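You operate a simulated robot arm through the tools that you are given. There is no shell and no other tool. Be economical: measure what you need, move in short steps, check, and stop when the job is done.

You are at the controls of a simulated robot arm. One attempt, no reset.

TASK
Switch on the rinse pump, prime it with its key, then switch it off.
Fine: first lower the orange dip arm and swing the orange spout over the check cylinder.

It is judged by the outcome, as a careful person would: the job done as asked, and still so three seconds after it is handed in. It fails if anything else is knocked over, pushed out of place, dropped, spilled or broken.

THE ROBOT
A 7-joint arm with a two-finger gripper, on a carriage that runs on a rail from [-0.1, 134.6] to [0, -43.4] (x, y) and turns from -3.84 to 1.972 rad about z. Base frame: it is fixed where the carriage stands at the start and does not move with it; the origin is on the floor, on the carriage's upright axis, x ahead of it, y to its left, z up; the surface under the hand at the start is at about z = 78. Lengths are in cm, angles in rad, forces in N, time in s.
With the tool pointing down near the work surface it reaches from about 36 to 78 cm from the robot's upright axis, wherever it stands. Its first joint turns from -2.897 to 2.897 rad. Places, roughly: orange dip arm [70, -10, 100]; orange rocker [70, -40, 100]; orange spout [60, -70, 110]; rinse pump [60, -40, 90]. Payload 2.45 kg.
Tool frame: the origin (TCP) is the grasp point; the fingertips stand 2.3 cm ahead of it; z points along the fingers, y is the line along which they close. Largest opening 7.2 cm; the body of the gripper starts 4 cm behind the TCP.
Orientation is that of the tool frame in the base frame, as a unit quaternion [w, x, y, z]. With the fingers straight down and closing along the base's y, the tool's x points along the base's -x, its y along +y and its z along -z.

THE INTERFACE
- The arm moves only by the tool arm_command. Its argument "moves" is a list of rows, each a list of 3 entries, a list of its own where there are three numbers: the turn, a rotation vector about the base's x, y, z in rad, then the shift along the base's x, y, z in cm, then the gripper command, from -1 (shut) to 1 (fully open), values between in proportion. In form: [[[rx, ry, rz], [x, y, z], gripper], ...]. A call has 1 to 8 rows; each row shifts and turns the commanded pose from where the row before left it. Rows are played at 5 a second. More than 5 cm and 0.15 rad between two rows, or a gripper value outside its range, and nothing of the call is played. A pose out of reach is approached as far as the arm can. The call stops where the force on the tool passes 70 N (or 10 N more than at its start, if that is more) or the arm is blocked; 0.2 s more then pass. Each finger travels about 7.2 cm/s and halts on what it meets, pressing with about 40 N; the grip force reading is that of the motor and also rises with nothing between the fingers. The clock runs only during rows and for 0.2 s after the last one: add rows that do not move to give the fingers time. The reply holds the time, the measured pose of the TCP, the force on the tool along the base axes, the opening and the grip force, in the units named above and with some noise, with the torque about the TCP (base axes, N m) and any sound that the robot's microphone picked up.
- Cameras (640 x 400 px; columns grow to the right, rows downward): "scene" is now at [1.21, 13.06, 154.17]; the picture's right is [-0.59, -0.81, 0.00], its down [-0.42, 0.31, -0.85] and it looks along [0.69, -0.50, -0.52] (base axes); focal length 280 px, centre (320, 200). "wrist" rides on the gripper at [7.8, 1.7, -6.6] in the tool frame; the picture's right is [-0.22, 0.98, 0.00], its down [-0.56, -0.12, -0.82] and it looks along [-0.80, -0.18, 0.57] (tool axes); focal length 234 px, centre (320, 200). There is no depth. A picture from a camera that has moved, and an enlarged one, comes with that camera's place and axes in the base frame and with its lens.
- capture(camera): a new picture of that camera. The clock stands still meanwhile.
- lift_body(by): slides the trunk up (or, below 0, down) by that many cm; the arm and the scene camera ride with it, the base frame stays. It gives what a move gives, with no picture.
- drive_base(legs): drives the robot by 1 to 6 legs, each [ahead, left, turn to the left] in cm, cm and rad, along the robot's own axes; the way and the turn of a leg run together, so that a leg with both is an arc; at most 150 cm and 3.142 rad a leg. The arm and the cameras ride along, it lands a little off, and it stops where it bumps. It keeps to its track: a leg is cut to what the track allows. It gives what a move gives.
- turn_head(pan, tilt): turns the head with the scene camera to pan (to the left, within 2.705 rad either way) and tilt (down, from -0.506 to 1.204), counted from straight ahead of the robot. It gives what a move gives.
- enlarge(camera, box): a new picture of the part [left, top, right, bottom] of that camera's present view, enlarged. The clock stands still meanwhile.
- sign_off(): hands the job in; it is judged then, once.

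Go step by step. Nothing tells you exact positions but the pictures and the camera data: compare them with the known pose of the tool, close in by small moves and look again before you grip or let go. The budget is 120 turns and 78 pictures, counting those below and the enlarged ones. Unless the task says otherwise, let go and move clear before handing in, and close with one line.

The tools are called after "Emit:" as name(argument=value, ...) on one line, values as JSON. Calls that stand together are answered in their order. arm_command: Moves the arm, as the interface text tells. Its arguments: {"type":"object","properties":{"moves":{"type":"array"}},"required":["moves"]} The other tools are called the same way: lift_body (by) slides the trunk up or down; drive_base (legs) drives the base; turn_head (pan, tilt) turns the head that bears the scene camera; capture (camera) takes a picture; enlarge (camera, box) takes an enlarged picture of a part of a camera's view; sign_off () hands the job in.

At the start:

```text
clock: 0.0
tool_pos: [42.34, -19.03, 125.08]
ee_rot: [0.0, 0.0, 1.0, 0.0]
contact_force: [-0.4, 0.7, -0.7]
torque: [-0.01, -0.01, -0.01]
width: 7.19
grip_force: 0.1
trunk travel left (down, up): [-52.5, 6.5]
robot x, y, heading: [0.04, -0.01, 0.004]
head pan, tilt: [-0.632, 0.553]
```

scene: 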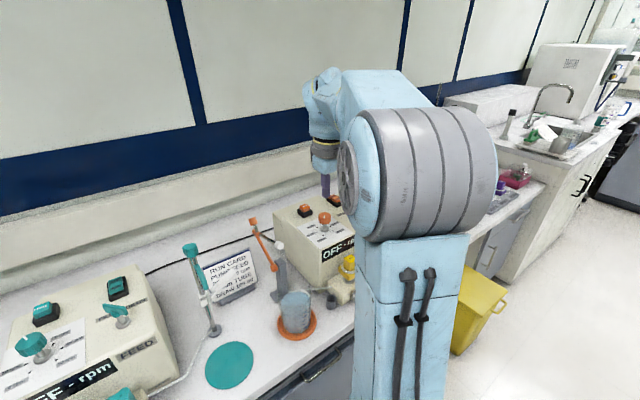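
wrist: 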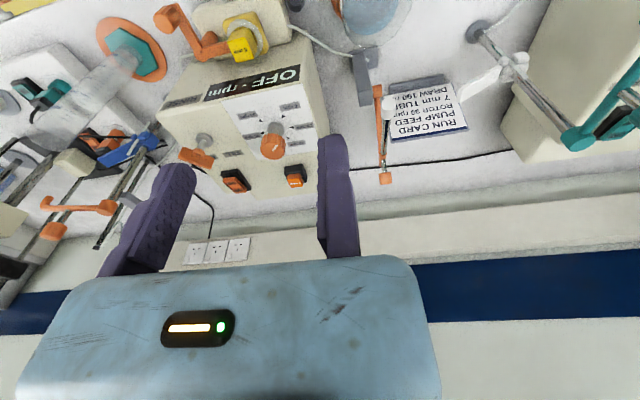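

The arm partly hides the orange pump from the scene camera, but the wrist view shows the pump with its rocker, key and knob. I'll look closer at both views before moving.

Emit:
enlarge(camera="wrist", box=[140, 0, 400, 200])

Emit:
enlarge(camera="scene", box=[170, 180, 370, 350])

Emit:
enlarge(camera="wrist", box=[0, 0, 240, 260])

```text
2.00 times, centred on (270, 100) of wrist
camera zoom: at [34.65, -17.36, 131.62], right [0.22, 0.98, 0.0], down [0.56, -0.12, 0.82], along [0.8, -0.18, -0.57], focal length 468 px, centre (420, 400)
```

zoom: 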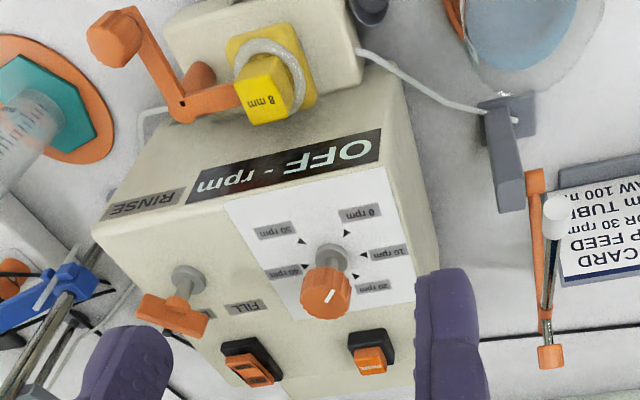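

```text
2.35 times, centred on (270, 265) of scene
camera zoom: at [1.21, 13.06, 154.17], right [-0.59, -0.81, 0.0], down [-0.42, 0.31, -0.85], along [0.69, -0.5, -0.52], focal length 660 px, centre (438, 47)
```

zoom: 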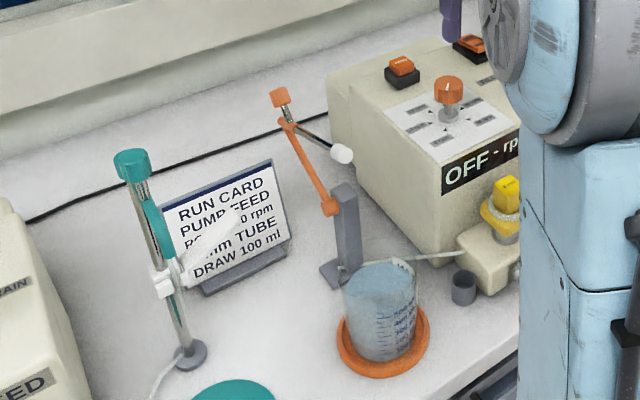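

```text
1.54 times, centred on (120, 130) of wrist
camera zoom: at [34.65, -17.36, 131.62], right [0.22, 0.98, 0.0], down [0.56, -0.12, 0.82], along [0.8, -0.18, -0.57], focal length 360 px, centre (628, 308)
```

zoom: 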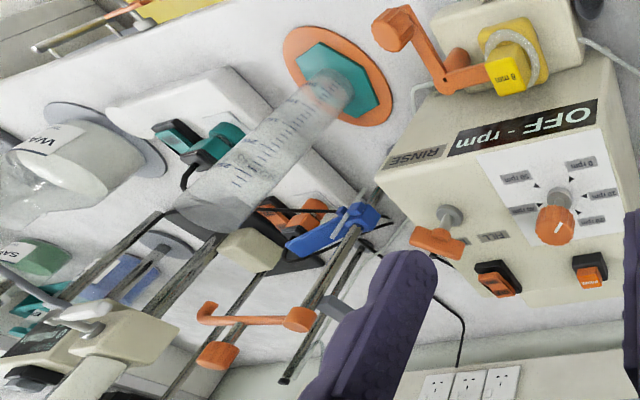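

The orange-trimmed pump is labelled RINSE. I need to read its labels and see the spout linkage more closely.

Emit:
enlarge(camera="wrist", box=[180, 90, 340, 200])

Emit:
enlarge(camera="wrist", box=[340, 50, 480, 190])

Emit:
enlarge(camera="wrist", box=[20, 100, 180, 260])

```text
3.64 times, centred on (260, 145) of wrist
camera zoom: at [34.65, -17.36, 131.62], right [0.22, 0.98, 0.0], down [0.56, -0.12, 0.82], along [0.8, -0.18, -0.57], focal length 852 px, centre (538, 400)
```

zoom: 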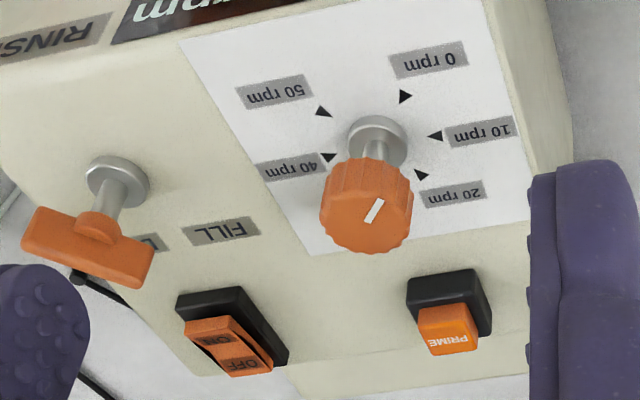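

```text
2.86 times, centred on (410, 120) of wrist
camera zoom: at [34.65, -17.36, 131.62], right [0.22, 0.98, 0.0], down [0.56, -0.12, 0.82], along [0.8, -0.18, -0.57], focal length 669 px, centre (63, 429)
```

zoom: 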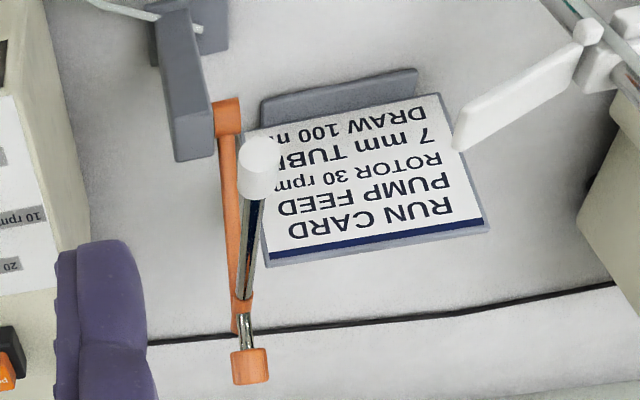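

```text
2.50 times, centred on (100, 180) of wrist
camera zoom: at [34.65, -17.36, 131.62], right [0.22, 0.98, 0.0], down [0.56, -0.12, 0.82], along [0.8, -0.18, -0.57], focal length 585 px, centre (870, 250)
```

zoom: 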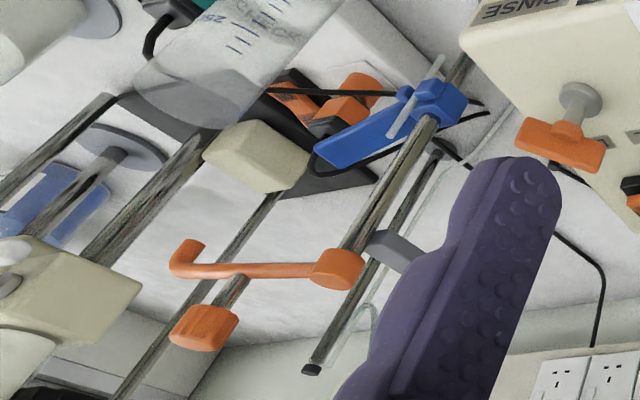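

The dip arm appears to hinge at about (60, -12, 91), with its knob at (73, -12, 101), and it should swing forward over the beaker near (51, -13). The spout area needs a better view, so I'll raise the arm clear and move along the rail.

Emit:
lift_body(by=6.4)

Emit:
arm_command(moves=[[[0, 0, 0], [-2, 3, 4], 1], [[0, 0, 0], [-2, 3, 4], 1], [[0, 0, 0], [-2, 3, 4], 1], [[0, 0, 0], [0, 0, 3], 1]])

Emit:
turn_head(pan=-1.1, tilt=0.6)

Emit:
capture(camera="scene")

Emit:
capture(camera="wrist")

```text
clock: 1.0
tool_pos: [42.26, -19.02, 131.57]
ee_rot: [0.0, 0.0, 1.0, 0.0]
contact_force: [0.9, -0.1, 0.2]
torque: [0.02, -0.01, 0.02]
width: 7.21
grip_force: 0.1
trunk travel left (down, up): [-58.9, 0.1]
robot x, y, heading: [-0.01, -0.2, 0.001]
head pan, tilt: [-0.632, 0.553]
```

```text
refused: row 1 steps farther than a row can; nothing moved
```

```text
clock: 1.9
tool_pos: [42.37, -19.14, 131.53]
ee_rot: [0.0, 0.0, 1.0, 0.001]
contact_force: [0.2, 0.4, -0.3]
torque: [0.0, 0.0, 0.0]
width: 7.2
grip_force: 0.0
trunk travel left (down, up): [-58.9, 0.1]
robot x, y, heading: [0.09, -0.3, 0.002]
head pan, tilt: [-1.1, 0.6]
```

```text
69 pictures are left
camera scene: at [-2.01, 10.49, 160.14], right [-0.89, -0.45, 0.0], down [-0.26, 0.5, -0.83], along [0.38, -0.73, -0.56], focal length 280 px, centre (320, 200)
```

scene: 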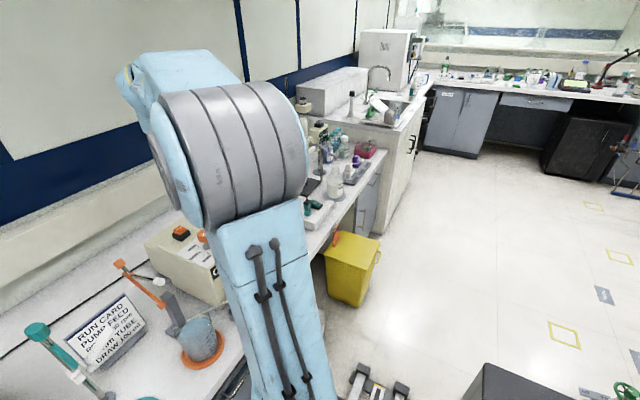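

```text
68 pictures are left
camera wrist: at [34.65, -17.36, 138.02], right [0.22, 0.98, 0.0], down [0.56, -0.12, 0.82], along [0.8, -0.18, -0.57], focal length 234 px, centre (320, 200)
```

wrist: 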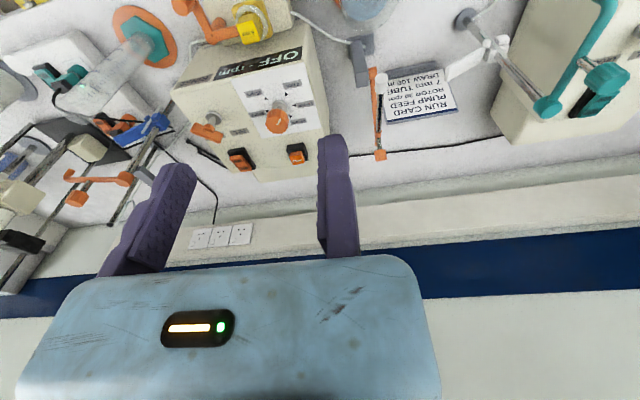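

I'll raise and pull back the arm in smaller steps, then drive right along the rail.

Emit:
arm_command(moves=[[[0, 0, 0], [-1, 2, 4], 1], [[0, 0, 0], [-1, 2, 4], 1], [[0, 0, 0], [-1, 2, 4], 1]])

Emit:
drive_base(legs=[[0, -41, 0]])

Emit:
capture(camera="wrist")

Emit:
capture(camera="scene")

```text
clock: 2.7
tool_pos: [39.3, -13.15, 143.63]
ee_rot: [0.001, 0.0, 1.0, 0.001]
contact_force: [0.1, 0.0, -0.5]
torque: [0.01, 0.0, 0.02]
width: 7.21
grip_force: 0.0
trunk travel left (down, up): [-58.9, 0.1]
robot x, y, heading: [-0.07, -0.39, -0.002]
head pan, tilt: [-1.1, 0.6]
```

```text
clock: 5.3
tool_pos: [39.37, -54.28, 143.55]
ee_rot: [0.0, 0.0, 1.0, 0.0]
contact_force: [0.0, 0.2, -0.8]
torque: [0.02, 0.0, 0.02]
width: 7.21
grip_force: 0.1
trunk travel left (down, up): [-58.9, 0.1]
robot x, y, heading: [0.2, -41.13, 0.0]
head pan, tilt: [-1.1, 0.6]
```

```text
67 pictures are left
camera wrist: at [31.73, -52.58, 150.06], right [0.22, 0.98, 0.0], down [0.56, -0.13, 0.82], along [0.8, -0.18, -0.57], focal length 234 px, centre (320, 200)
```

wrist: 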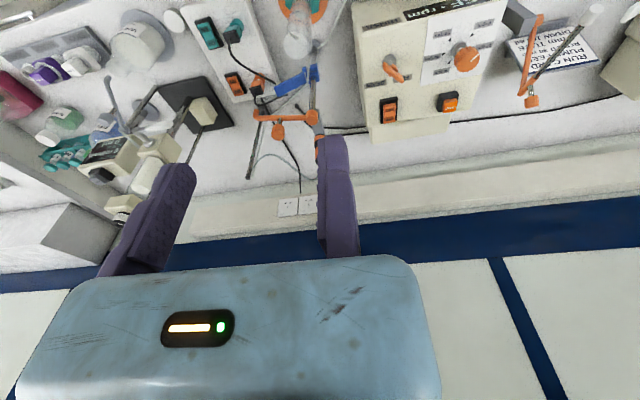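

```text
66 pictures are left
camera scene: at [-1.99, -30.68, 160.15], right [-0.89, -0.45, 0.0], down [-0.26, 0.5, -0.82], along [0.37, -0.74, -0.57], focal length 280 px, centre (320, 200)
```

scene: 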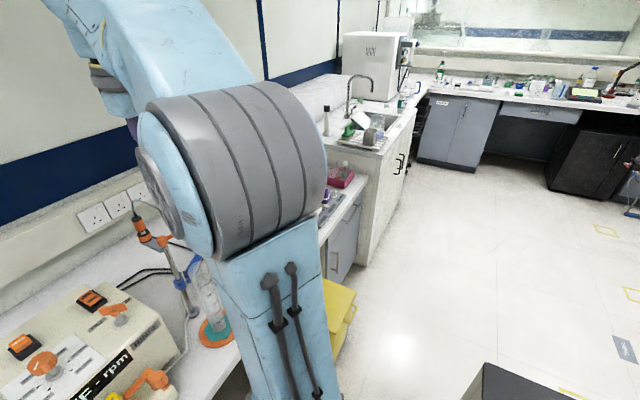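

The upper arm still blocks the view of the spout. I'll swing the hand to the left at this height and look again.

Emit:
arm_command(moves=[[[0, 0, 0], [0, 5, 0], 1], [[0, 0, 0], [0, 5, 0], 1], [[0, 0, 0], [0, 5, 0], 1], [[0, 0, 0], [0, 5, 0], 1], [[0, 0, 0], [0, 5, 0], 1], [[0, 0, 0], [0, 5, 0], 1], [[0, 0, 0], [-1, 4.8, 0], 1], [[0, 0, 0], [-2, 4.5, 0], 1]])

Emit:
turn_head(pan=-0.6, tilt=0.65)

Emit:
capture(camera="scene")

```text
clock: 7.1
tool_pos: [36.31, -15.04, 143.62]
ee_rot: [0.0, 0.0, 1.0, 0.0]
contact_force: [0.3, 0.4, 0.5]
torque: [0.01, 0.01, -0.01]
width: 7.2
grip_force: 0.0
trunk travel left (down, up): [-58.9, 0.1]
robot x, y, heading: [-0.09, -41.29, 0.001]
head pan, tilt: [-1.1, 0.6]
```

```text
clock: 8.1
tool_pos: [36.47, -15.01, 143.48]
ee_rot: [0.0, 0.0, 1.0, 0.0]
contact_force: [-0.3, -0.2, -0.8]
torque: [0.01, -0.01, -0.02]
width: 7.21
grip_force: 0.1
trunk travel left (down, up): [-58.9, 0.1]
robot x, y, heading: [0.09, -41.01, 0.004]
head pan, tilt: [-0.6, 0.649]
```

```text
65 pictures are left
camera scene: at [1.16, -27.69, 159.72], right [-0.57, -0.82, 0.0], down [-0.5, 0.34, -0.8], along [0.66, -0.45, -0.6], focal length 280 px, centre (320, 200)
```

scene: 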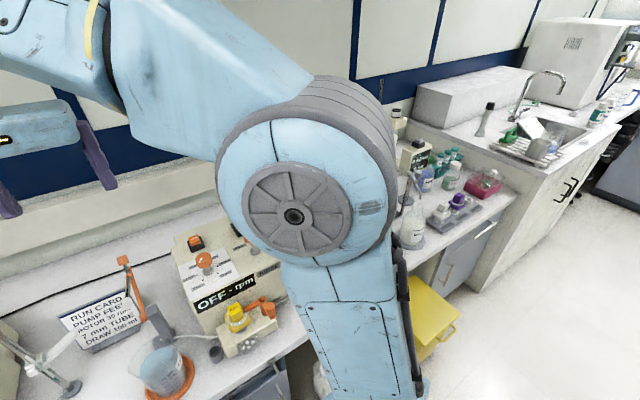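

The shoulder still hides the spout. Turning the carriage to the right should put the arm on the right of the camera's view instead.

Emit:
drive_base(legs=[[0, 0, -1.3]])

Emit:
turn_head(pan=0.75, tilt=0.65)

Emit:
capture(camera="scene")

Emit:
capture(camera="wrist")

```text
clock: 11.7
tool_pos: [35.05, -68.92, 143.52]
ee_rot: [0.0, 0.603, 0.798, 0.0]
contact_force: [-0.2, 0.2, 0.8]
torque: [0.01, 0.0, 0.01]
width: 7.18
grip_force: 0.0
trunk travel left (down, up): [-58.9, 0.1]
robot x, y, heading: [0.31, -41.14, -1.295]
head pan, tilt: [-0.6, 0.649]
```

```text
clock: 13.2
tool_pos: [35.03, -68.95, 143.46]
ee_rot: [-0.001, 0.603, 0.798, 0.0]
contact_force: [-0.5, -0.2, -0.1]
torque: [0.0, -0.03, -0.01]
width: 7.2
grip_force: 0.1
trunk travel left (down, up): [-58.9, 0.1]
robot x, y, heading: [0.38, -40.96, -1.29]
head pan, tilt: [0.75, 0.649]
```

```text
64 pictures are left
camera scene: at [23.54, -34.92, 159.72], right [-0.52, -0.86, 0.0], down [-0.52, 0.31, -0.8], along [0.68, -0.41, -0.6], focal length 280 px, centre (320, 200)
```

scene: 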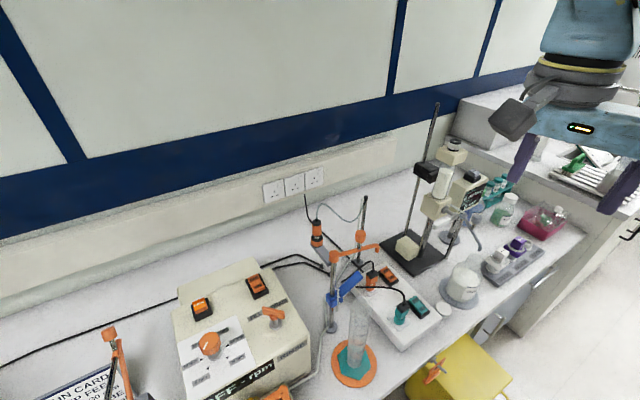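

```text
63 pictures are left
camera wrist: at [34.7, -61.1, 150.01], right [1.0, 0.06, 0.0], down [0.03, -0.57, 0.82], along [0.05, -0.82, -0.57], focal length 234 px, centre (320, 200)
```

wrist: 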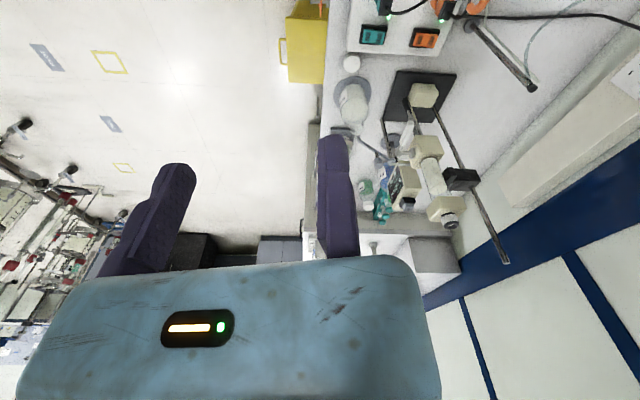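

Excellent view. I'll zoom in on the spout, cylinder and rinse pump.

Emit:
enlarge(camera="scene", box=[280, 180, 450, 390])

Emit:
enlarge(camera="scene", box=[160, 250, 320, 400])

Emit:
enlarge(camera="scene", box=[290, 180, 400, 260])

```text
1.90 times, centred on (365, 285) of scene
camera zoom: at [23.54, -34.92, 159.72], right [-0.52, -0.86, 0.0], down [-0.52, 0.31, -0.8], along [0.68, -0.41, -0.6], focal length 534 px, centre (234, 38)
```

zoom: 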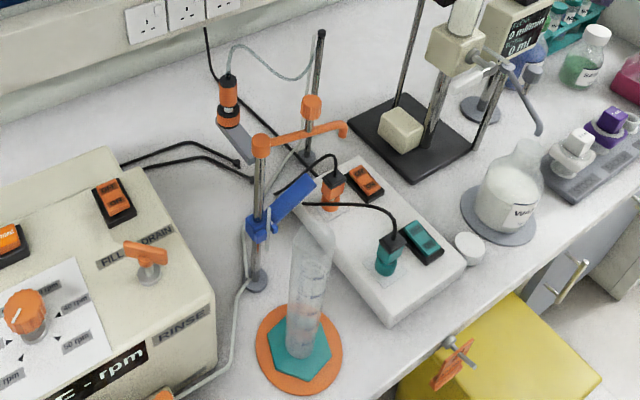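

```text
2.67 times, centred on (240, 325) of scene
camera zoom: at [23.54, -34.92, 159.72], right [-0.52, -0.86, 0.0], down [-0.52, 0.31, -0.8], along [0.68, -0.41, -0.6], focal length 748 px, centre (533, -133)
```

zoom: 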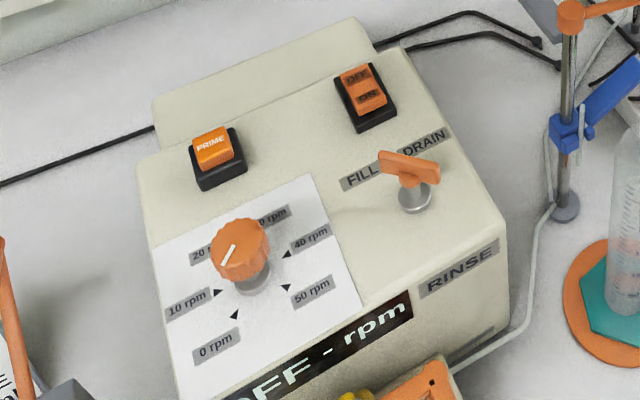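

```text
5.00 times, centred on (345, 220) of scene
camera zoom: at [23.54, -34.92, 159.72], right [-0.52, -0.86, 0.0], down [-0.52, 0.31, -0.8], along [0.68, -0.41, -0.6], focal length 1402 px, centre (195, 100)
```

zoom: 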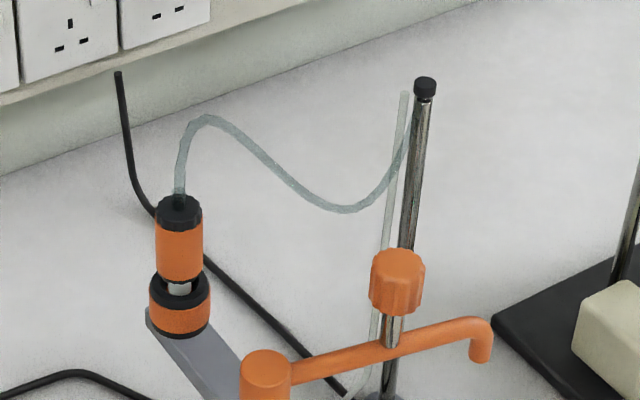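

The layout is now clear. The spout hub is at about (59, -60, 111), its arm points toward -y, and a grip knob stands mid-arm near (58, -67, 114). The check cylinder is at (47.7, -60.5) with its top near 107, so the spout has to swing about 77° clockwise; I'll bring the hand above the knob.

Emit:
arm_command(moves=[[[0, 0, 0], [4.5, 0.5, 0], 1], [[0, 0, 0], [4.5, 0.5, 0], 1], [[0, 0, 0], [4.5, 0.5, 0], 1], [[0, 0, 0], [4.5, 0.5, -2], 1], [[0, 0, 0], [4, 0, -3], 1], [[0, 0, 0], [0, 0, -4.5], 1], [[0, 0, 0], [0, 0, -4], 1]])

Emit:
capture(camera="wrist")

Emit:
capture(camera="scene")

```text
clock: 14.8
tool_pos: [54.84, -66.72, 130.12]
ee_rot: [0.001, 0.603, 0.798, 0.001]
contact_force: [-0.6, 0.5, 0.7]
torque: [0.01, -0.04, -0.01]
width: 7.17
grip_force: 0.0
out of reach, approached as far as the arm can: row 4, 5
trunk travel left (down, up): [-58.9, 0.1]
robot x, y, heading: [0.39, -41.52, -1.292]
head pan, tilt: [0.75, 0.649]
```

```text
59 pictures are left
camera wrist: at [54.52, -58.87, 136.7], right [1.0, 0.06, 0.0], down [0.03, -0.57, 0.82], along [0.05, -0.82, -0.57], focal length 234 px, centre (320, 200)
```

wrist: 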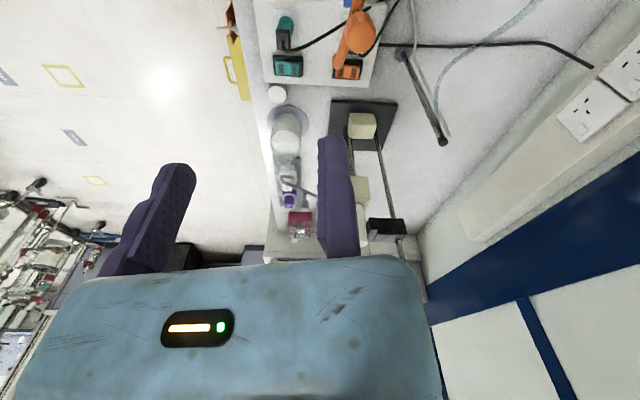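

```text
58 pictures are left
camera scene: at [23.31, -34.88, 159.76], right [-0.52, -0.86, 0.0], down [-0.52, 0.31, -0.8], along [0.68, -0.41, -0.6], focal length 280 px, centre (320, 200)
```

scene: 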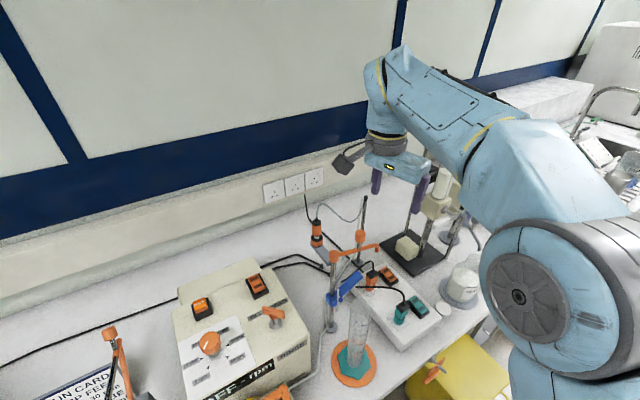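

The wrist view confirms the knob at about (58.4, -66.6). I'll step over it and down, stopping above its top.

Emit:
arm_command(moves=[[[0, 0, 0], [0, 0, -4], 1], [[0, 0, 0], [3.5, 0, -2], 1], [[0, 0, 0], [0, 0, 0], 1]])

Emit:
capture(camera="wrist")

Emit:
enlarge(camera="scene", box=[310, 150, 430, 270])

```text
clock: 15.6
tool_pos: [58.55, -66.74, 124.05]
ee_rot: [0.0, 0.603, 0.798, 0.001]
contact_force: [0.6, -0.5, 0.1]
torque: [0.01, 0.02, -0.01]
width: 7.19
grip_force: 0.1
trunk travel left (down, up): [-58.9, 0.1]
robot x, y, heading: [0.02, -40.93, -1.295]
head pan, tilt: [0.75, 0.649]
```

```text
57 pictures are left
camera wrist: at [58.31, -58.88, 130.49], right [1.0, 0.06, 0.0], down [0.03, -0.57, 0.82], along [0.05, -0.82, -0.57], focal length 234 px, centre (320, 200)
```

wrist: 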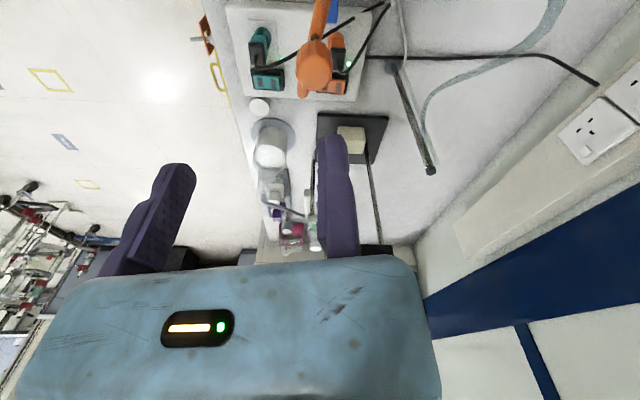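

```text
3.33 times, centred on (370, 210) of scene
camera zoom: at [23.65, -34.92, 159.7], right [-0.52, -0.86, 0.0], down [-0.52, 0.31, -0.8], along [0.68, -0.41, -0.61], focal length 935 px, centre (153, 167)
```

zoom: 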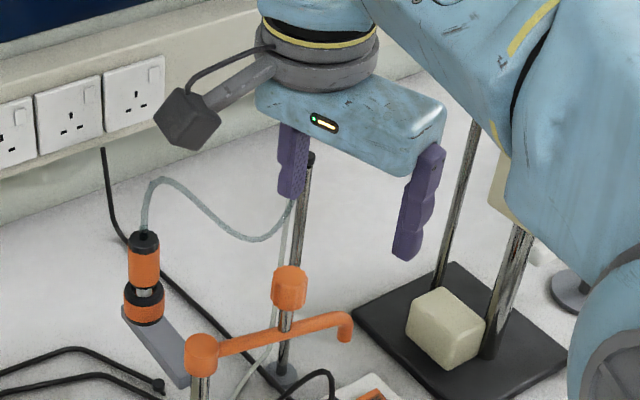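

The two views agree on the knob centre: (58.4, -67.0, 113.5), about 2.5 cm wide, with the spout arm near z 109.5. I'll lower around it and close gently.

Emit:
arm_command(moves=[[[0, 0, 0], [-0.1, -0.2, -4], 1], [[0, 0, 0], [0, 0, -4], 1], [[0, 0, 0], [0, 0, -2.2], 1], [[0, 0, 0], [0, 0, 0], 1]])

Emit:
enlarge(camera="scene", box=[310, 150, 430, 270])

```text
clock: 16.2
tool_pos: [58.83, -66.98, 117.73]
ee_rot: [0.021, 0.603, 0.797, 0.007]
contact_force: [6.0, -0.6, 24.2]
torque: [0.12, -0.09, -0.31]
width: 7.2
grip_force: 0.1
trunk travel left (down, up): [-58.9, 0.1]
robot x, y, heading: [0.18, -40.88, -1.293]
head pan, tilt: [0.75, 0.649]
stopped in row 3: the force on the tool passed its limit at 89 N (the readings are from after the stop); the commanded pose is now the measured one
```

```text
3.33 times, centred on (370, 210) of scene
camera zoom: at [23.46, -34.86, 159.75], right [-0.52, -0.86, 0.0], down [-0.52, 0.31, -0.8], along [0.68, -0.41, -0.6], focal length 935 px, centre (153, 167)
```

zoom: 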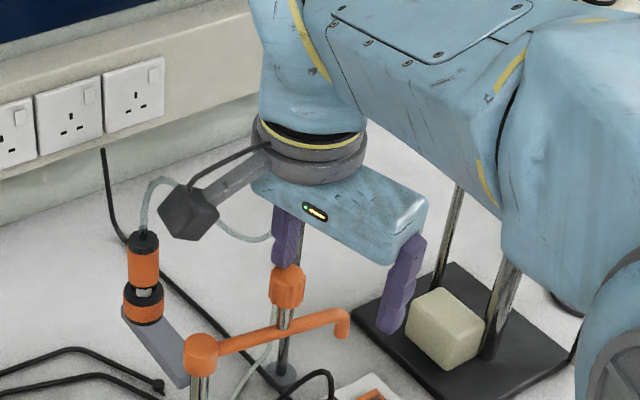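

The hand touched the knob top, and both cameras show why. The knob's position is right, but the fingers' centre sits about 3.6 cm toward tool -y from the reported TCP. I'll back off, close the fingers, and measure where they really meet.

Emit:
arm_command(moves=[[[0, 0, 0], [0, 0, 4], 1], [[0, 0, 0], [0, 0, 3], 1], [[0, 0, 0], [0, 0, 0], -1], [[0, 0, 0], [0, 0, 0], -1], [[0, 0, 0], [0, 0, 0], -1], [[0, 0, 0], [0, 0, 0], -1]])

Emit:
capture(camera="wrist")

Emit:
enlarge(camera="scene", box=[310, 150, 430, 270])

```text
clock: 17.6
tool_pos: [58.72, -67.03, 124.07]
ee_rot: [0.016, 0.603, 0.798, 0.005]
contact_force: [1.1, -0.8, -0.2]
torque: [-0.02, 0.02, 0.0]
width: 0.0
grip_force: 28.6
trunk travel left (down, up): [-58.9, 0.1]
robot x, y, heading: [0.04, -41.27, -1.296]
head pan, tilt: [0.75, 0.649]
```

```text
54 pictures are left
camera wrist: at [58.22, -59.17, 130.57], right [1.0, 0.06, 0.03], down [0.0, -0.56, 0.83], along [0.06, -0.82, -0.56], focal length 234 px, centre (320, 200)
```

wrist: 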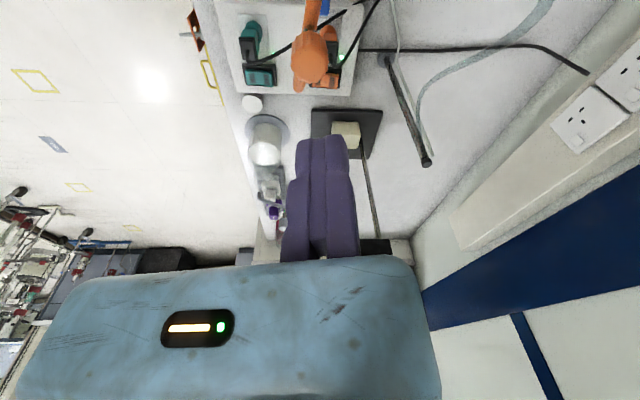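

```text
3.33 times, centred on (370, 210) of scene
camera zoom: at [23.55, -34.92, 159.72], right [-0.52, -0.86, 0.0], down [-0.52, 0.31, -0.8], along [0.68, -0.41, -0.6], focal length 935 px, centre (153, 167)
```

zoom: 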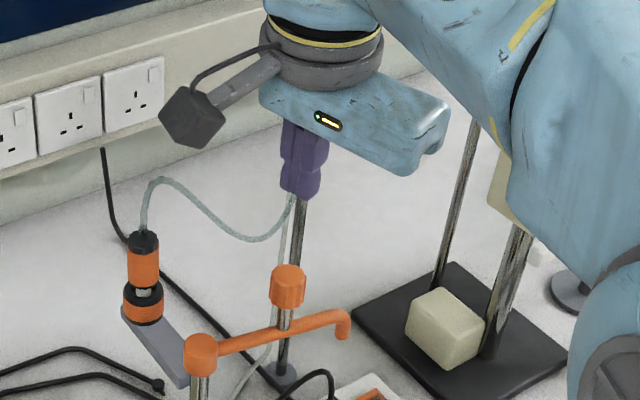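

Closed, the fingers meet almost exactly at the TCP, and the +y finger hasn't moved. So the +y finger is stationary and only the -y finger travels. When placing, I'll set the +y finger's inner face (the TCP plane) just beyond the object. Next I'll level the tool, yaw to suit the spout arm and open over the knob.

Emit:
arm_command(moves=[[[0.011, 0.032, -0.12], [0.4, 0, 0], 1], [[0, 0, -0.13], [0.4, -0.1, 0], 1], [[0, 0, -0.13], [0.3, -0.1, 0], 1], [[0, 0, -0.13], [0.1, -0.1, 0], 1], [[0, 0, 0], [0, 0, -2], 1], [[0, 0, 0], [0, 0, 0], 1]])

Emit:
capture(camera="wrist")

Emit:
enlarge(camera="scene", box=[310, 150, 430, 270])

```text
clock: 19.1
tool_pos: [59.89, -67.34, 122.23]
ee_rot: [0.0, 0.785, 0.619, -0.001]
contact_force: [0.2, 1.3, -0.8]
torque: [-0.04, 0.02, 0.01]
width: 7.22
grip_force: 0.0
trunk travel left (down, up): [-58.9, 0.1]
robot x, y, heading: [-0.24, -41.07, -1.291]
head pan, tilt: [0.75, 0.649]
```

```text
52 pictures are left
camera wrist: at [63.58, -60.28, 128.7], right [0.9, -0.44, 0.0], down [-0.25, -0.51, 0.82], along [-0.36, -0.74, -0.57], focal length 234 px, centre (320, 200)
```

wrist: 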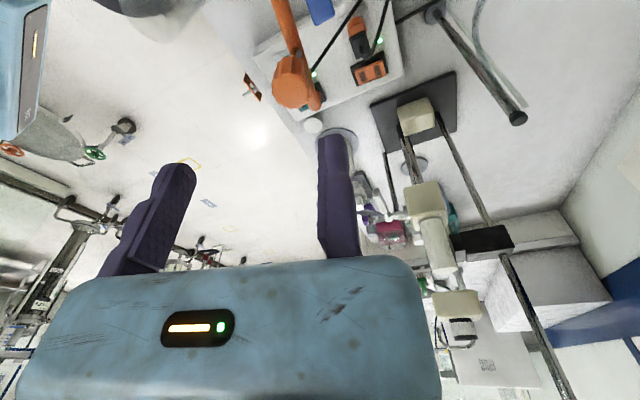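

```text
3.33 times, centred on (370, 210) of scene
camera zoom: at [23.55, -34.93, 159.72], right [-0.52, -0.86, 0.0], down [-0.52, 0.31, -0.8], along [0.68, -0.41, -0.6], focal length 935 px, centre (153, 167)
```

zoom: 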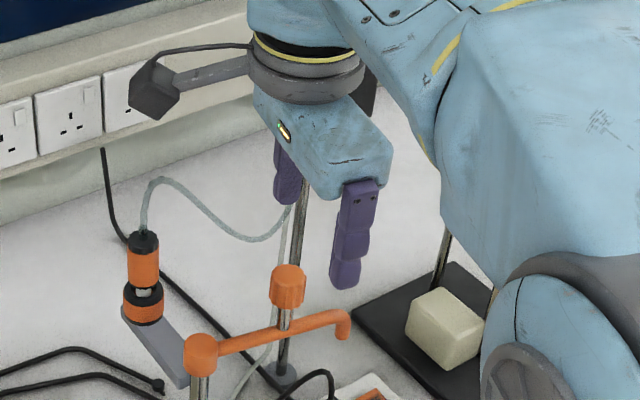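

The knob lies between the fingers with the stationary finger just beyond it. I'll descend around it and close to a loose cage.

Emit:
arm_command(moves=[[[0, 0, 0], [0, 0, -4], 1], [[0, 0, 0], [0, 0, -3], 1], [[0, 0, 0], [0, 0, -1.3], 1], [[0, 0, 0], [0, 0, 0], -0.2], [[0, 0, 0], [0, 0, 0], -0.2], [[0, 0, 0], [0, 0, 0], -0.2]])

Emit:
enlarge(camera="scene", box=[310, 150, 430, 270])

```text
clock: 20.4
tool_pos: [59.9, -67.49, 113.74]
ee_rot: [0.001, 0.785, 0.619, -0.001]
contact_force: [0.0, 0.1, 0.3]
torque: [0.02, -0.01, -0.02]
width: 2.87
grip_force: 0.1
trunk travel left (down, up): [-58.9, 0.1]
robot x, y, heading: [0.2, -40.51, -1.298]
head pan, tilt: [0.75, 0.649]
```

```text
3.33 times, centred on (370, 210) of scene
camera zoom: at [23.55, -34.92, 159.72], right [-0.52, -0.86, 0.0], down [-0.52, 0.31, -0.8], along [0.68, -0.41, -0.6], focal length 935 px, centre (153, 167)
```

zoom: 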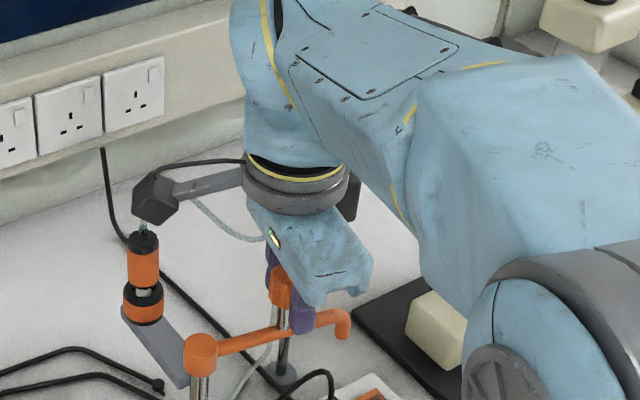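

The knob is caged between the fingers. I'll swing it clockwise around the hub, turning the hand with it, and check part-way.

Emit:
arm_command(moves=[[[0, 0, -0.141], [-0.96, 0.03, 0], -0.2], [[0, 0, -0.141], [-0.95, 0.16, 0], -0.2], [[0, 0, -0.141], [-0.92, 0.29, 0], -0.2], [[0, 0, -0.141], [-0.87, 0.42, 0], -0.2]])

Emit:
enlarge(camera="scene", box=[300, 150, 440, 290])

```text
clock: 21.4
tool_pos: [56.27, -66.51, 113.82]
ee_rot: [0.001, 0.927, 0.376, -0.002]
contact_force: [-0.9, -0.3, 0.0]
torque: [0.03, -0.02, -0.02]
width: 2.88
grip_force: 0.1
trunk travel left (down, up): [-58.9, 0.1]
robot x, y, heading: [-0.17, -41.07, -1.296]
head pan, tilt: [0.75, 0.649]
```

```text
2.86 times, centred on (370, 220) of scene
camera zoom: at [23.55, -34.92, 159.71], right [-0.52, -0.86, 0.0], down [-0.52, 0.31, -0.8], along [0.68, -0.41, -0.6], focal length 801 px, centre (177, 143)
```

zoom: 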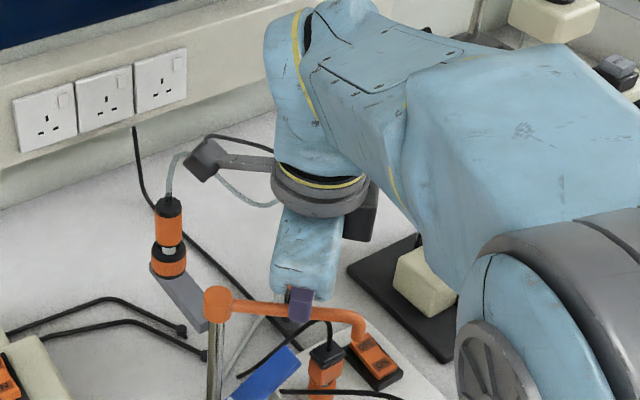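

The spout is turning as planned. Continuing the arc.

Emit:
arm_command(moves=[[[0, 0, -0.141], [-0.8, 0.54, 0], -0.2], [[0, 0, -0.141], [-0.71, 0.64, 0], -0.2], [[0, 0, -0.141], [-0.62, 0.74, 0], -0.2], [[0, 0, -0.141], [-0.51, 0.82, 0], -0.2]])

Emit:
enlarge(camera="scene", box=[280, 190, 440, 390])

```text
clock: 22.4
tool_pos: [53.63, -63.7, 113.9]
ee_rot: [0.0, 0.995, 0.101, -0.001]
contact_force: [-0.3, -0.6, -0.4]
torque: [0.01, -0.02, 0.01]
width: 2.86
grip_force: 0.1
trunk travel left (down, up): [-58.9, 0.1]
robot x, y, heading: [0.07, -41.35, -1.294]
head pan, tilt: [0.75, 0.649]
```

```text
2.00 times, centred on (360, 290) of scene
camera zoom: at [23.54, -34.92, 159.72], right [-0.52, -0.86, 0.0], down [-0.52, 0.31, -0.8], along [0.68, -0.41, -0.6], focal length 561 px, centre (240, 20)
```

zoom: 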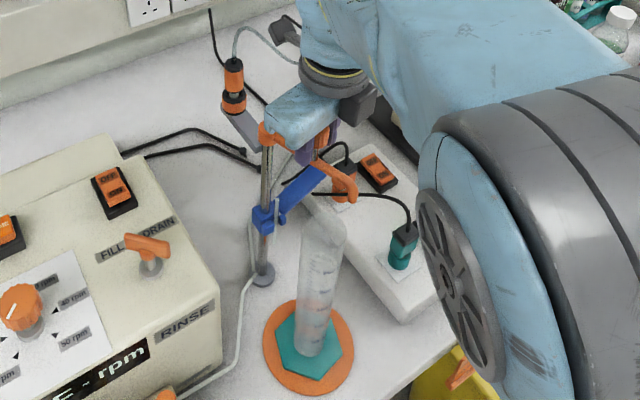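

Nearly there; I'll continue with the last two steps of the arc, then check alignment.

Emit:
arm_command(moves=[[[0, 0, -0.141], [-0.39, 0.88, 0], -0.2], [[0, 0, -0.141], [-0.26, 0.93, 0], -0.2], [[0, 0, 0], [0, 0, 0], -0.2]])

Emit:
enlarge(camera="scene", box=[290, 220, 410, 390])

Emit:
capture(camera="wrist")

```text
clock: 23.2
tool_pos: [52.91, -61.83, 113.9]
ee_rot: [0.0, 0.999, -0.039, -0.002]
contact_force: [0.3, -0.4, 1.2]
torque: [0.0, -0.03, 0.01]
width: 2.87
grip_force: 0.1
trunk travel left (down, up): [-58.9, 0.1]
robot x, y, heading: [0.28, -41.06, -1.294]
head pan, tilt: [0.75, 0.649]
```

```text
2.35 times, centred on (350, 305) of scene
camera zoom: at [23.54, -34.92, 159.72], right [-0.52, -0.86, 0.0], down [-0.52, 0.31, -0.8], along [0.68, -0.41, -0.6], focal length 660 px, centre (249, -47)
```

zoom: 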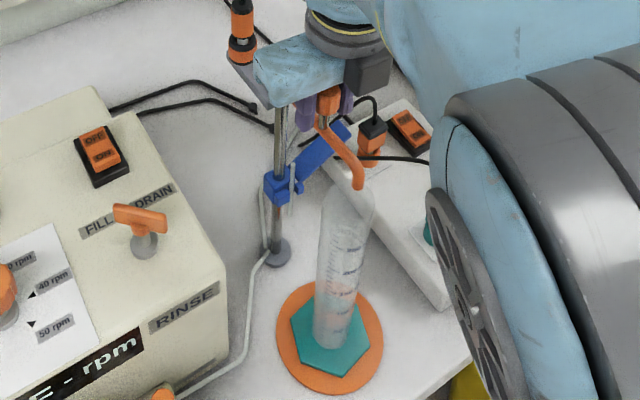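

```text
46 pictures are left
camera wrist: at [60.64, -64.25, 120.41], right [-0.29, -0.96, 0.0], down [-0.55, 0.17, 0.82], along [-0.79, 0.24, -0.57], focal length 234 px, centre (320, 200)
```

wrist: 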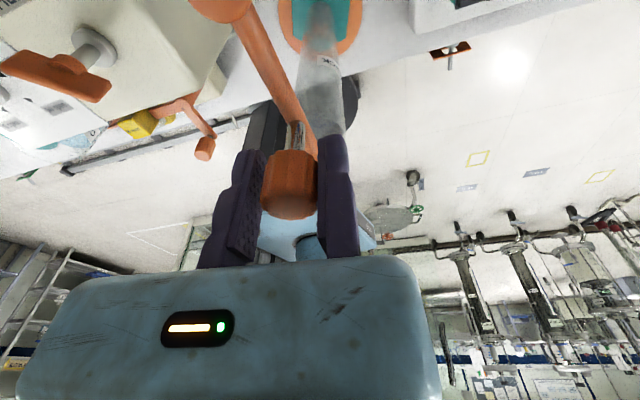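

The spout tip looks close to the cylinder mouth. I'll zoom to check the fine alignment.

Emit:
enlarge(camera="scene", box=[320, 275, 390, 385])

```text
3.64 times, centred on (355, 330) of scene
camera zoom: at [23.54, -34.92, 159.72], right [-0.52, -0.86, 0.0], down [-0.52, 0.31, -0.8], along [0.68, -0.41, -0.6], focal length 1020 px, centre (193, -273)
```

zoom: 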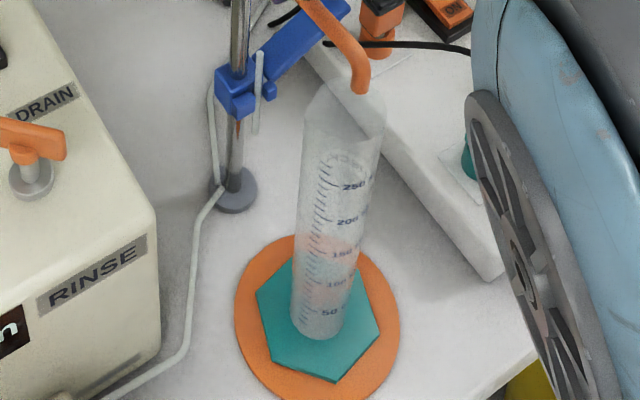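

The tip is inside the rim but slightly to the right of centre. I'll nudge the spout about 3° further and check from above.

Emit:
arm_command(moves=[[[0, 0, -0.05], [-0.05, 0.35, 0], -0.2], [[0, 0, 0], [0, 0, 0], -0.2]])

Emit:
enlarge(camera="scene", box=[320, 275, 390, 385])

```text
clock: 23.9
tool_pos: [52.92, -61.55, 113.96]
ee_rot: [0.0, 0.998, -0.062, -0.001]
contact_force: [0.3, -1.2, -0.2]
torque: [0.04, 0.02, 0.03]
width: 2.87
grip_force: 0.0
trunk travel left (down, up): [-58.9, 0.1]
robot x, y, heading: [-0.12, -41.13, -1.295]
head pan, tilt: [0.75, 0.649]
```

```text
3.64 times, centred on (355, 330) of scene
camera zoom: at [23.54, -34.94, 159.72], right [-0.52, -0.86, 0.0], down [-0.52, 0.31, -0.8], along [0.68, -0.41, -0.6], focal length 1020 px, centre (193, -273)
```

zoom: 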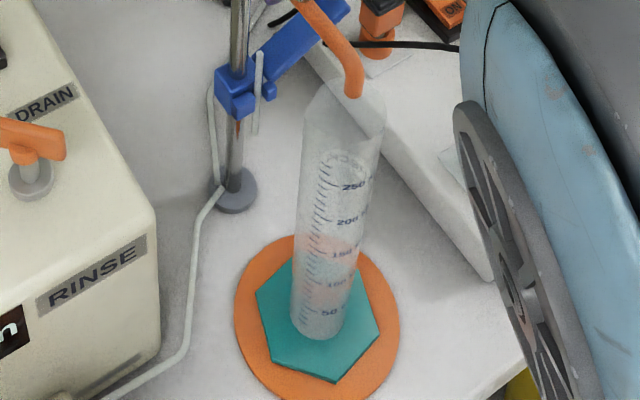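

That looks well over the mouth. I'll open the fingers, rise straight up and verify from above.

Emit:
arm_command(moves=[[[0, 0, 0], [0, 0, 0], 0.4], [[0, 0, 0], [0, -0.3, 0], 0.4], [[0, 0, 0], [0, 0, 3], 0.4], [[0, 0, 0], [0, 0, 4], 0.4], [[0, 0, 0], [0, 0, 4], 1], [[0, 0, 0], [0, 0, 3], 1]])

Emit:
capture(camera="wrist")

Emit:
enlarge(camera="scene", box=[300, 200, 420, 390])

```text
clock: 25.2
tool_pos: [52.87, -61.79, 127.96]
ee_rot: [-0.001, 0.998, -0.062, -0.001]
contact_force: [0.4, 0.1, 0.4]
torque: [-0.01, 0.0, 0.0]
width: 7.18
grip_force: 0.1
trunk travel left (down, up): [-58.9, 0.1]
robot x, y, heading: [0.31, -41.27, -1.297]
head pan, tilt: [0.75, 0.649]
```

```text
43 pictures are left
camera wrist: at [60.53, -64.61, 134.47], right [-0.34, -0.94, 0.0], down [-0.54, 0.19, 0.82], along [-0.77, 0.28, -0.57], focal length 234 px, centre (320, 200)
```

wrist: 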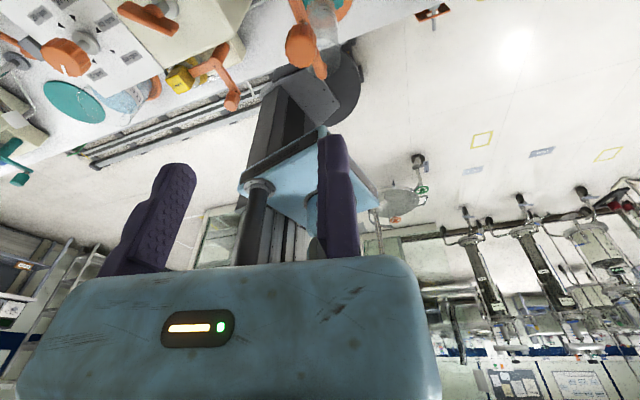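

```text
2.11 times, centred on (360, 295) of scene
camera zoom: at [23.53, -34.92, 159.72], right [-0.52, -0.86, 0.0], down [-0.52, 0.31, -0.8], along [0.68, -0.41, -0.6], focal length 590 px, centre (236, 0)
```

zoom: 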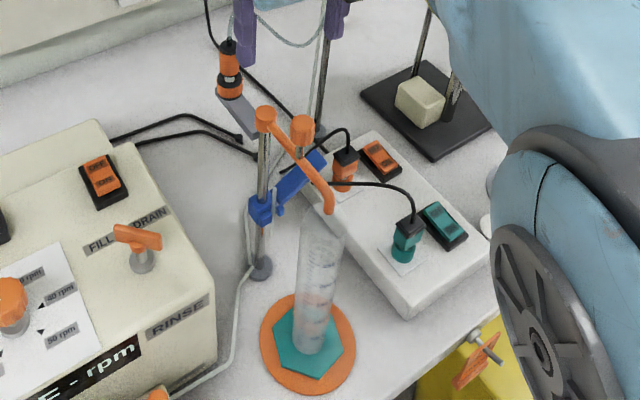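

The spout stands over the cylinder. I'll take one close look from the wrist side.

Emit:
enlarge(camera="wrist", box=[260, 0, 390, 90])

```text
4.44 times, centred on (325, 45) of wrist
camera zoom: at [60.53, -64.61, 134.47], right [-0.34, -0.94, 0.0], down [-0.54, 0.19, 0.82], along [-0.77, 0.28, -0.57], focal length 1041 px, centre (298, 889)
```

zoom: 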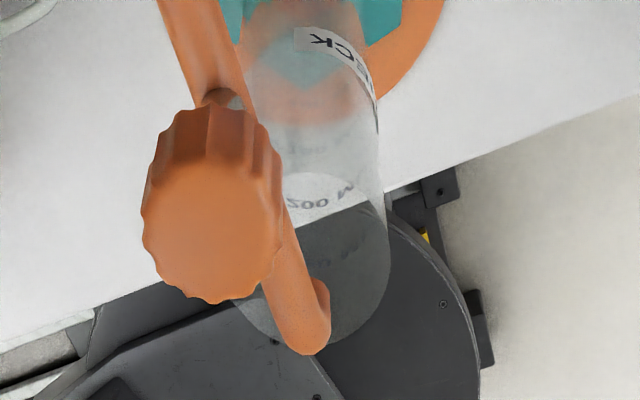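

From above, the spout tip sits centrally over the cylinder mouth. Next is the dip arm: I'll lift clear, unwind the wrist, then turn and drive the robot back to face it.

Emit:
arm_command(moves=[[[0, 0, 0.14], [-1, 0, 4], 1], [[0, 0, 0.14], [-2, 0, 4], 1], [[0, 0, 0.14], [-3, 0, 3], 1], [[0, 0, 0.14], [-3, 0, 2], 1], [[0, 0, 0.14], [0, 0, 1], 1], [[0, 0, 0.14], [0, 0, 0], 1], [[0, 0, 0.14], [0, 0, 0], 1], [[0, 0, 0.14], [0, 0, 0], 1]])

Emit:
arm_command(moves=[[[0, 0, 0.14], [0, 0, 0], 1], [[0, 0, 0.14], [0, 0, 0], 1], [[0, 0, 0.14], [0, 0, 0], 1], [[0, 0, 0.14], [0, 0, 0], 1], [[0, 0, 0.14], [0, 0, 0], 1], [[0, 0, 0.15], [0, 0, 0], 1]])

Emit:
drive_base(legs=[[0, 0, 1.295]])

Emit:
drive_base(legs=[[0, 34, 0]])

```text
clock: 27.1
tool_pos: [43.84, -62.01, 141.87]
ee_rot: [0.0, 0.878, 0.478, 0.0]
contact_force: [-0.2, -0.2, 0.9]
torque: [0.0, 0.01, 0.05]
width: 7.19
grip_force: 0.0
trunk travel left (down, up): [-58.9, 0.1]
robot x, y, heading: [0.29, -41.31, -1.295]
head pan, tilt: [0.75, 0.649]
```

```text
clock: 28.4
tool_pos: [43.94, -61.88, 141.92]
ee_rot: [0.002, 0.603, 0.797, -0.001]
contact_force: [-0.5, -0.1, -0.5]
torque: [-0.04, -0.01, -0.02]
width: 7.22
grip_force: 0.1
trunk travel left (down, up): [-58.9, 0.1]
robot x, y, heading: [-0.33, -41.24, -1.296]
head pan, tilt: [0.75, 0.649]
```

```text
clock: 32.1
tool_pos: [31.68, -4.41, 141.88]
ee_rot: [0.001, -0.002, 1.0, 0.0]
contact_force: [0.0, 0.0, 0.2]
torque: [-0.01, -0.01, 0.01]
width: 7.19
grip_force: 0.0
trunk travel left (down, up): [-58.9, 0.1]
robot x, y, heading: [0.24, -41.44, 0.006]
head pan, tilt: [0.75, 0.649]
```

```text
clock: 34.3
tool_pos: [31.71, 29.67, 142.0]
ee_rot: [0.001, -0.001, 1.0, 0.0]
contact_force: [0.0, 0.3, 0.2]
torque: [0.01, 0.0, 0.03]
width: 7.21
grip_force: 0.0
trunk travel left (down, up): [-58.9, 0.1]
robot x, y, heading: [-0.3, -7.08, 0.005]
head pan, tilt: [0.75, 0.649]
```

I'm now abreast of the dip arm. I'll lower the trunk for reach and bring the hand around toward the knob.

Emit:
arm_command(moves=[[[0, 0, 0], [0.5, -4.9, 0], 1], [[0, 0, 0], [0.5, -4.9, 0], 1], [[0, 0, 0], [1, -4.8, 0], 1], [[0, 0, 0], [1, -4.8, 0], 1], [[0, 0, 0], [1, -4.8, 0], 1], [[0, 0, 0], [1, -4.8, 0], 1], [[0, 0, 0], [1, -4.8, 0], 1], [[0, 0, 0], [1, -4.8, 0], 1]])

Emit:
lift_body(by=-15)

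Emit:
turn_head(pan=-0.4, tilt=0.6)

Emit:
arm_command(moves=[[[0, 0, 0], [5, -0.3, 0], 1], [[0, 0, 0], [5, -0.3, 0], 1], [[0, 0, 0], [5, 0, 0], 1], [[0, 0, 0], [5, 0, 0], 1], [[0, 0, 0], [4, 0, -2.5], 1], [[0, 0, 0], [4, 0, -3], 1], [[0, 0, 0], [0, 0, 0], 1]])

Emit:
capture(camera="scene")

Emit:
capture(camera="wrist")

```text
clock: 36.1
tool_pos: [38.8, -9.14, 141.83]
ee_rot: [0.001, -0.001, 1.0, 0.0]
contact_force: [0.3, -0.8, -0.5]
torque: [-0.01, -0.01, -0.02]
width: 7.18
grip_force: 0.0
trunk travel left (down, up): [-58.9, 0.1]
robot x, y, heading: [-0.13, -7.15, 0.003]
head pan, tilt: [0.75, 0.649]
```

```text
clock: 37.9
tool_pos: [38.68, -9.08, 126.68]
ee_rot: [0.002, -0.001, 1.0, 0.0]
contact_force: [-0.1, -0.1, 0.8]
torque: [0.0, -0.02, -0.01]
width: 7.19
grip_force: 0.1
trunk travel left (down, up): [-43.9, 15.1]
robot x, y, heading: [0.29, -7.1, 0.005]
head pan, tilt: [0.75, 0.649]
```

```text
clock: 39.2
tool_pos: [38.71, -8.99, 126.85]
ee_rot: [0.001, 0.0, 1.0, 0.0]
contact_force: [0.2, 0.6, 0.2]
torque: [-0.01, -0.01, -0.02]
width: 7.2
grip_force: 0.0
trunk travel left (down, up): [-43.9, 15.1]
robot x, y, heading: [-0.07, -7.09, 0.007]
head pan, tilt: [-0.4, 0.6]
```

```text
clock: 40.9
tool_pos: [64.08, -9.61, 122.29]
ee_rot: [0.002, -0.001, 1.0, 0.0]
contact_force: [0.0, -0.2, 0.5]
torque: [0.01, -0.01, 0.02]
width: 7.2
grip_force: 0.1
out of reach, approached as far as the arm can: row 5, 6
trunk travel left (down, up): [-43.9, 15.1]
robot x, y, heading: [0.01, -6.77, 0.006]
head pan, tilt: [-0.4, 0.6]
```

```text
40 pictures are left
camera scene: at [2.06, 7.83, 145.14], right [-0.38, -0.92, 0.0], down [-0.52, 0.22, -0.83], along [0.76, -0.32, -0.56], focal length 280 px, centre (320, 200)
```

scene: 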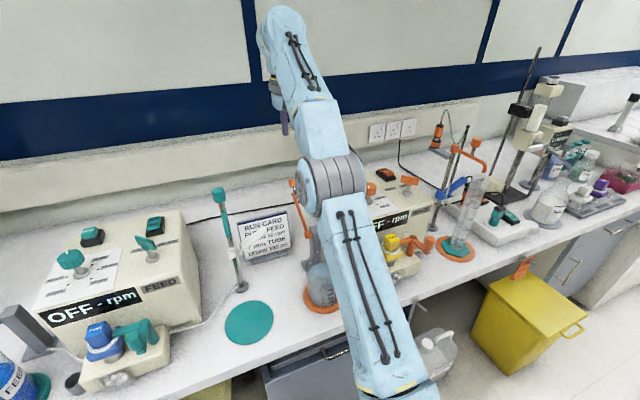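

```text
39 pictures are left
camera wrist: at [56.42, -7.96, 128.75], right [0.22, 0.98, 0.0], down [0.56, -0.12, 0.82], along [0.8, -0.18, -0.57], focal length 234 px, centre (320, 200)
```

wrist: 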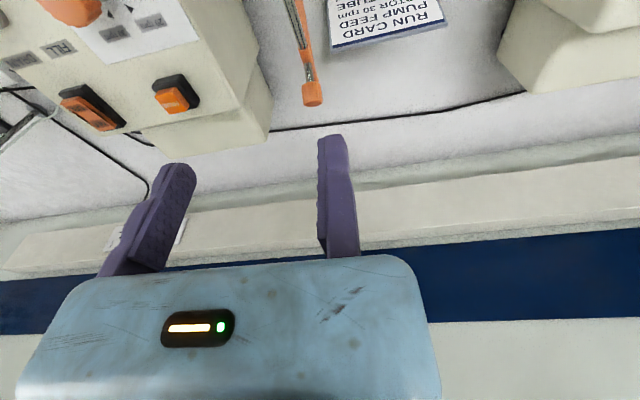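

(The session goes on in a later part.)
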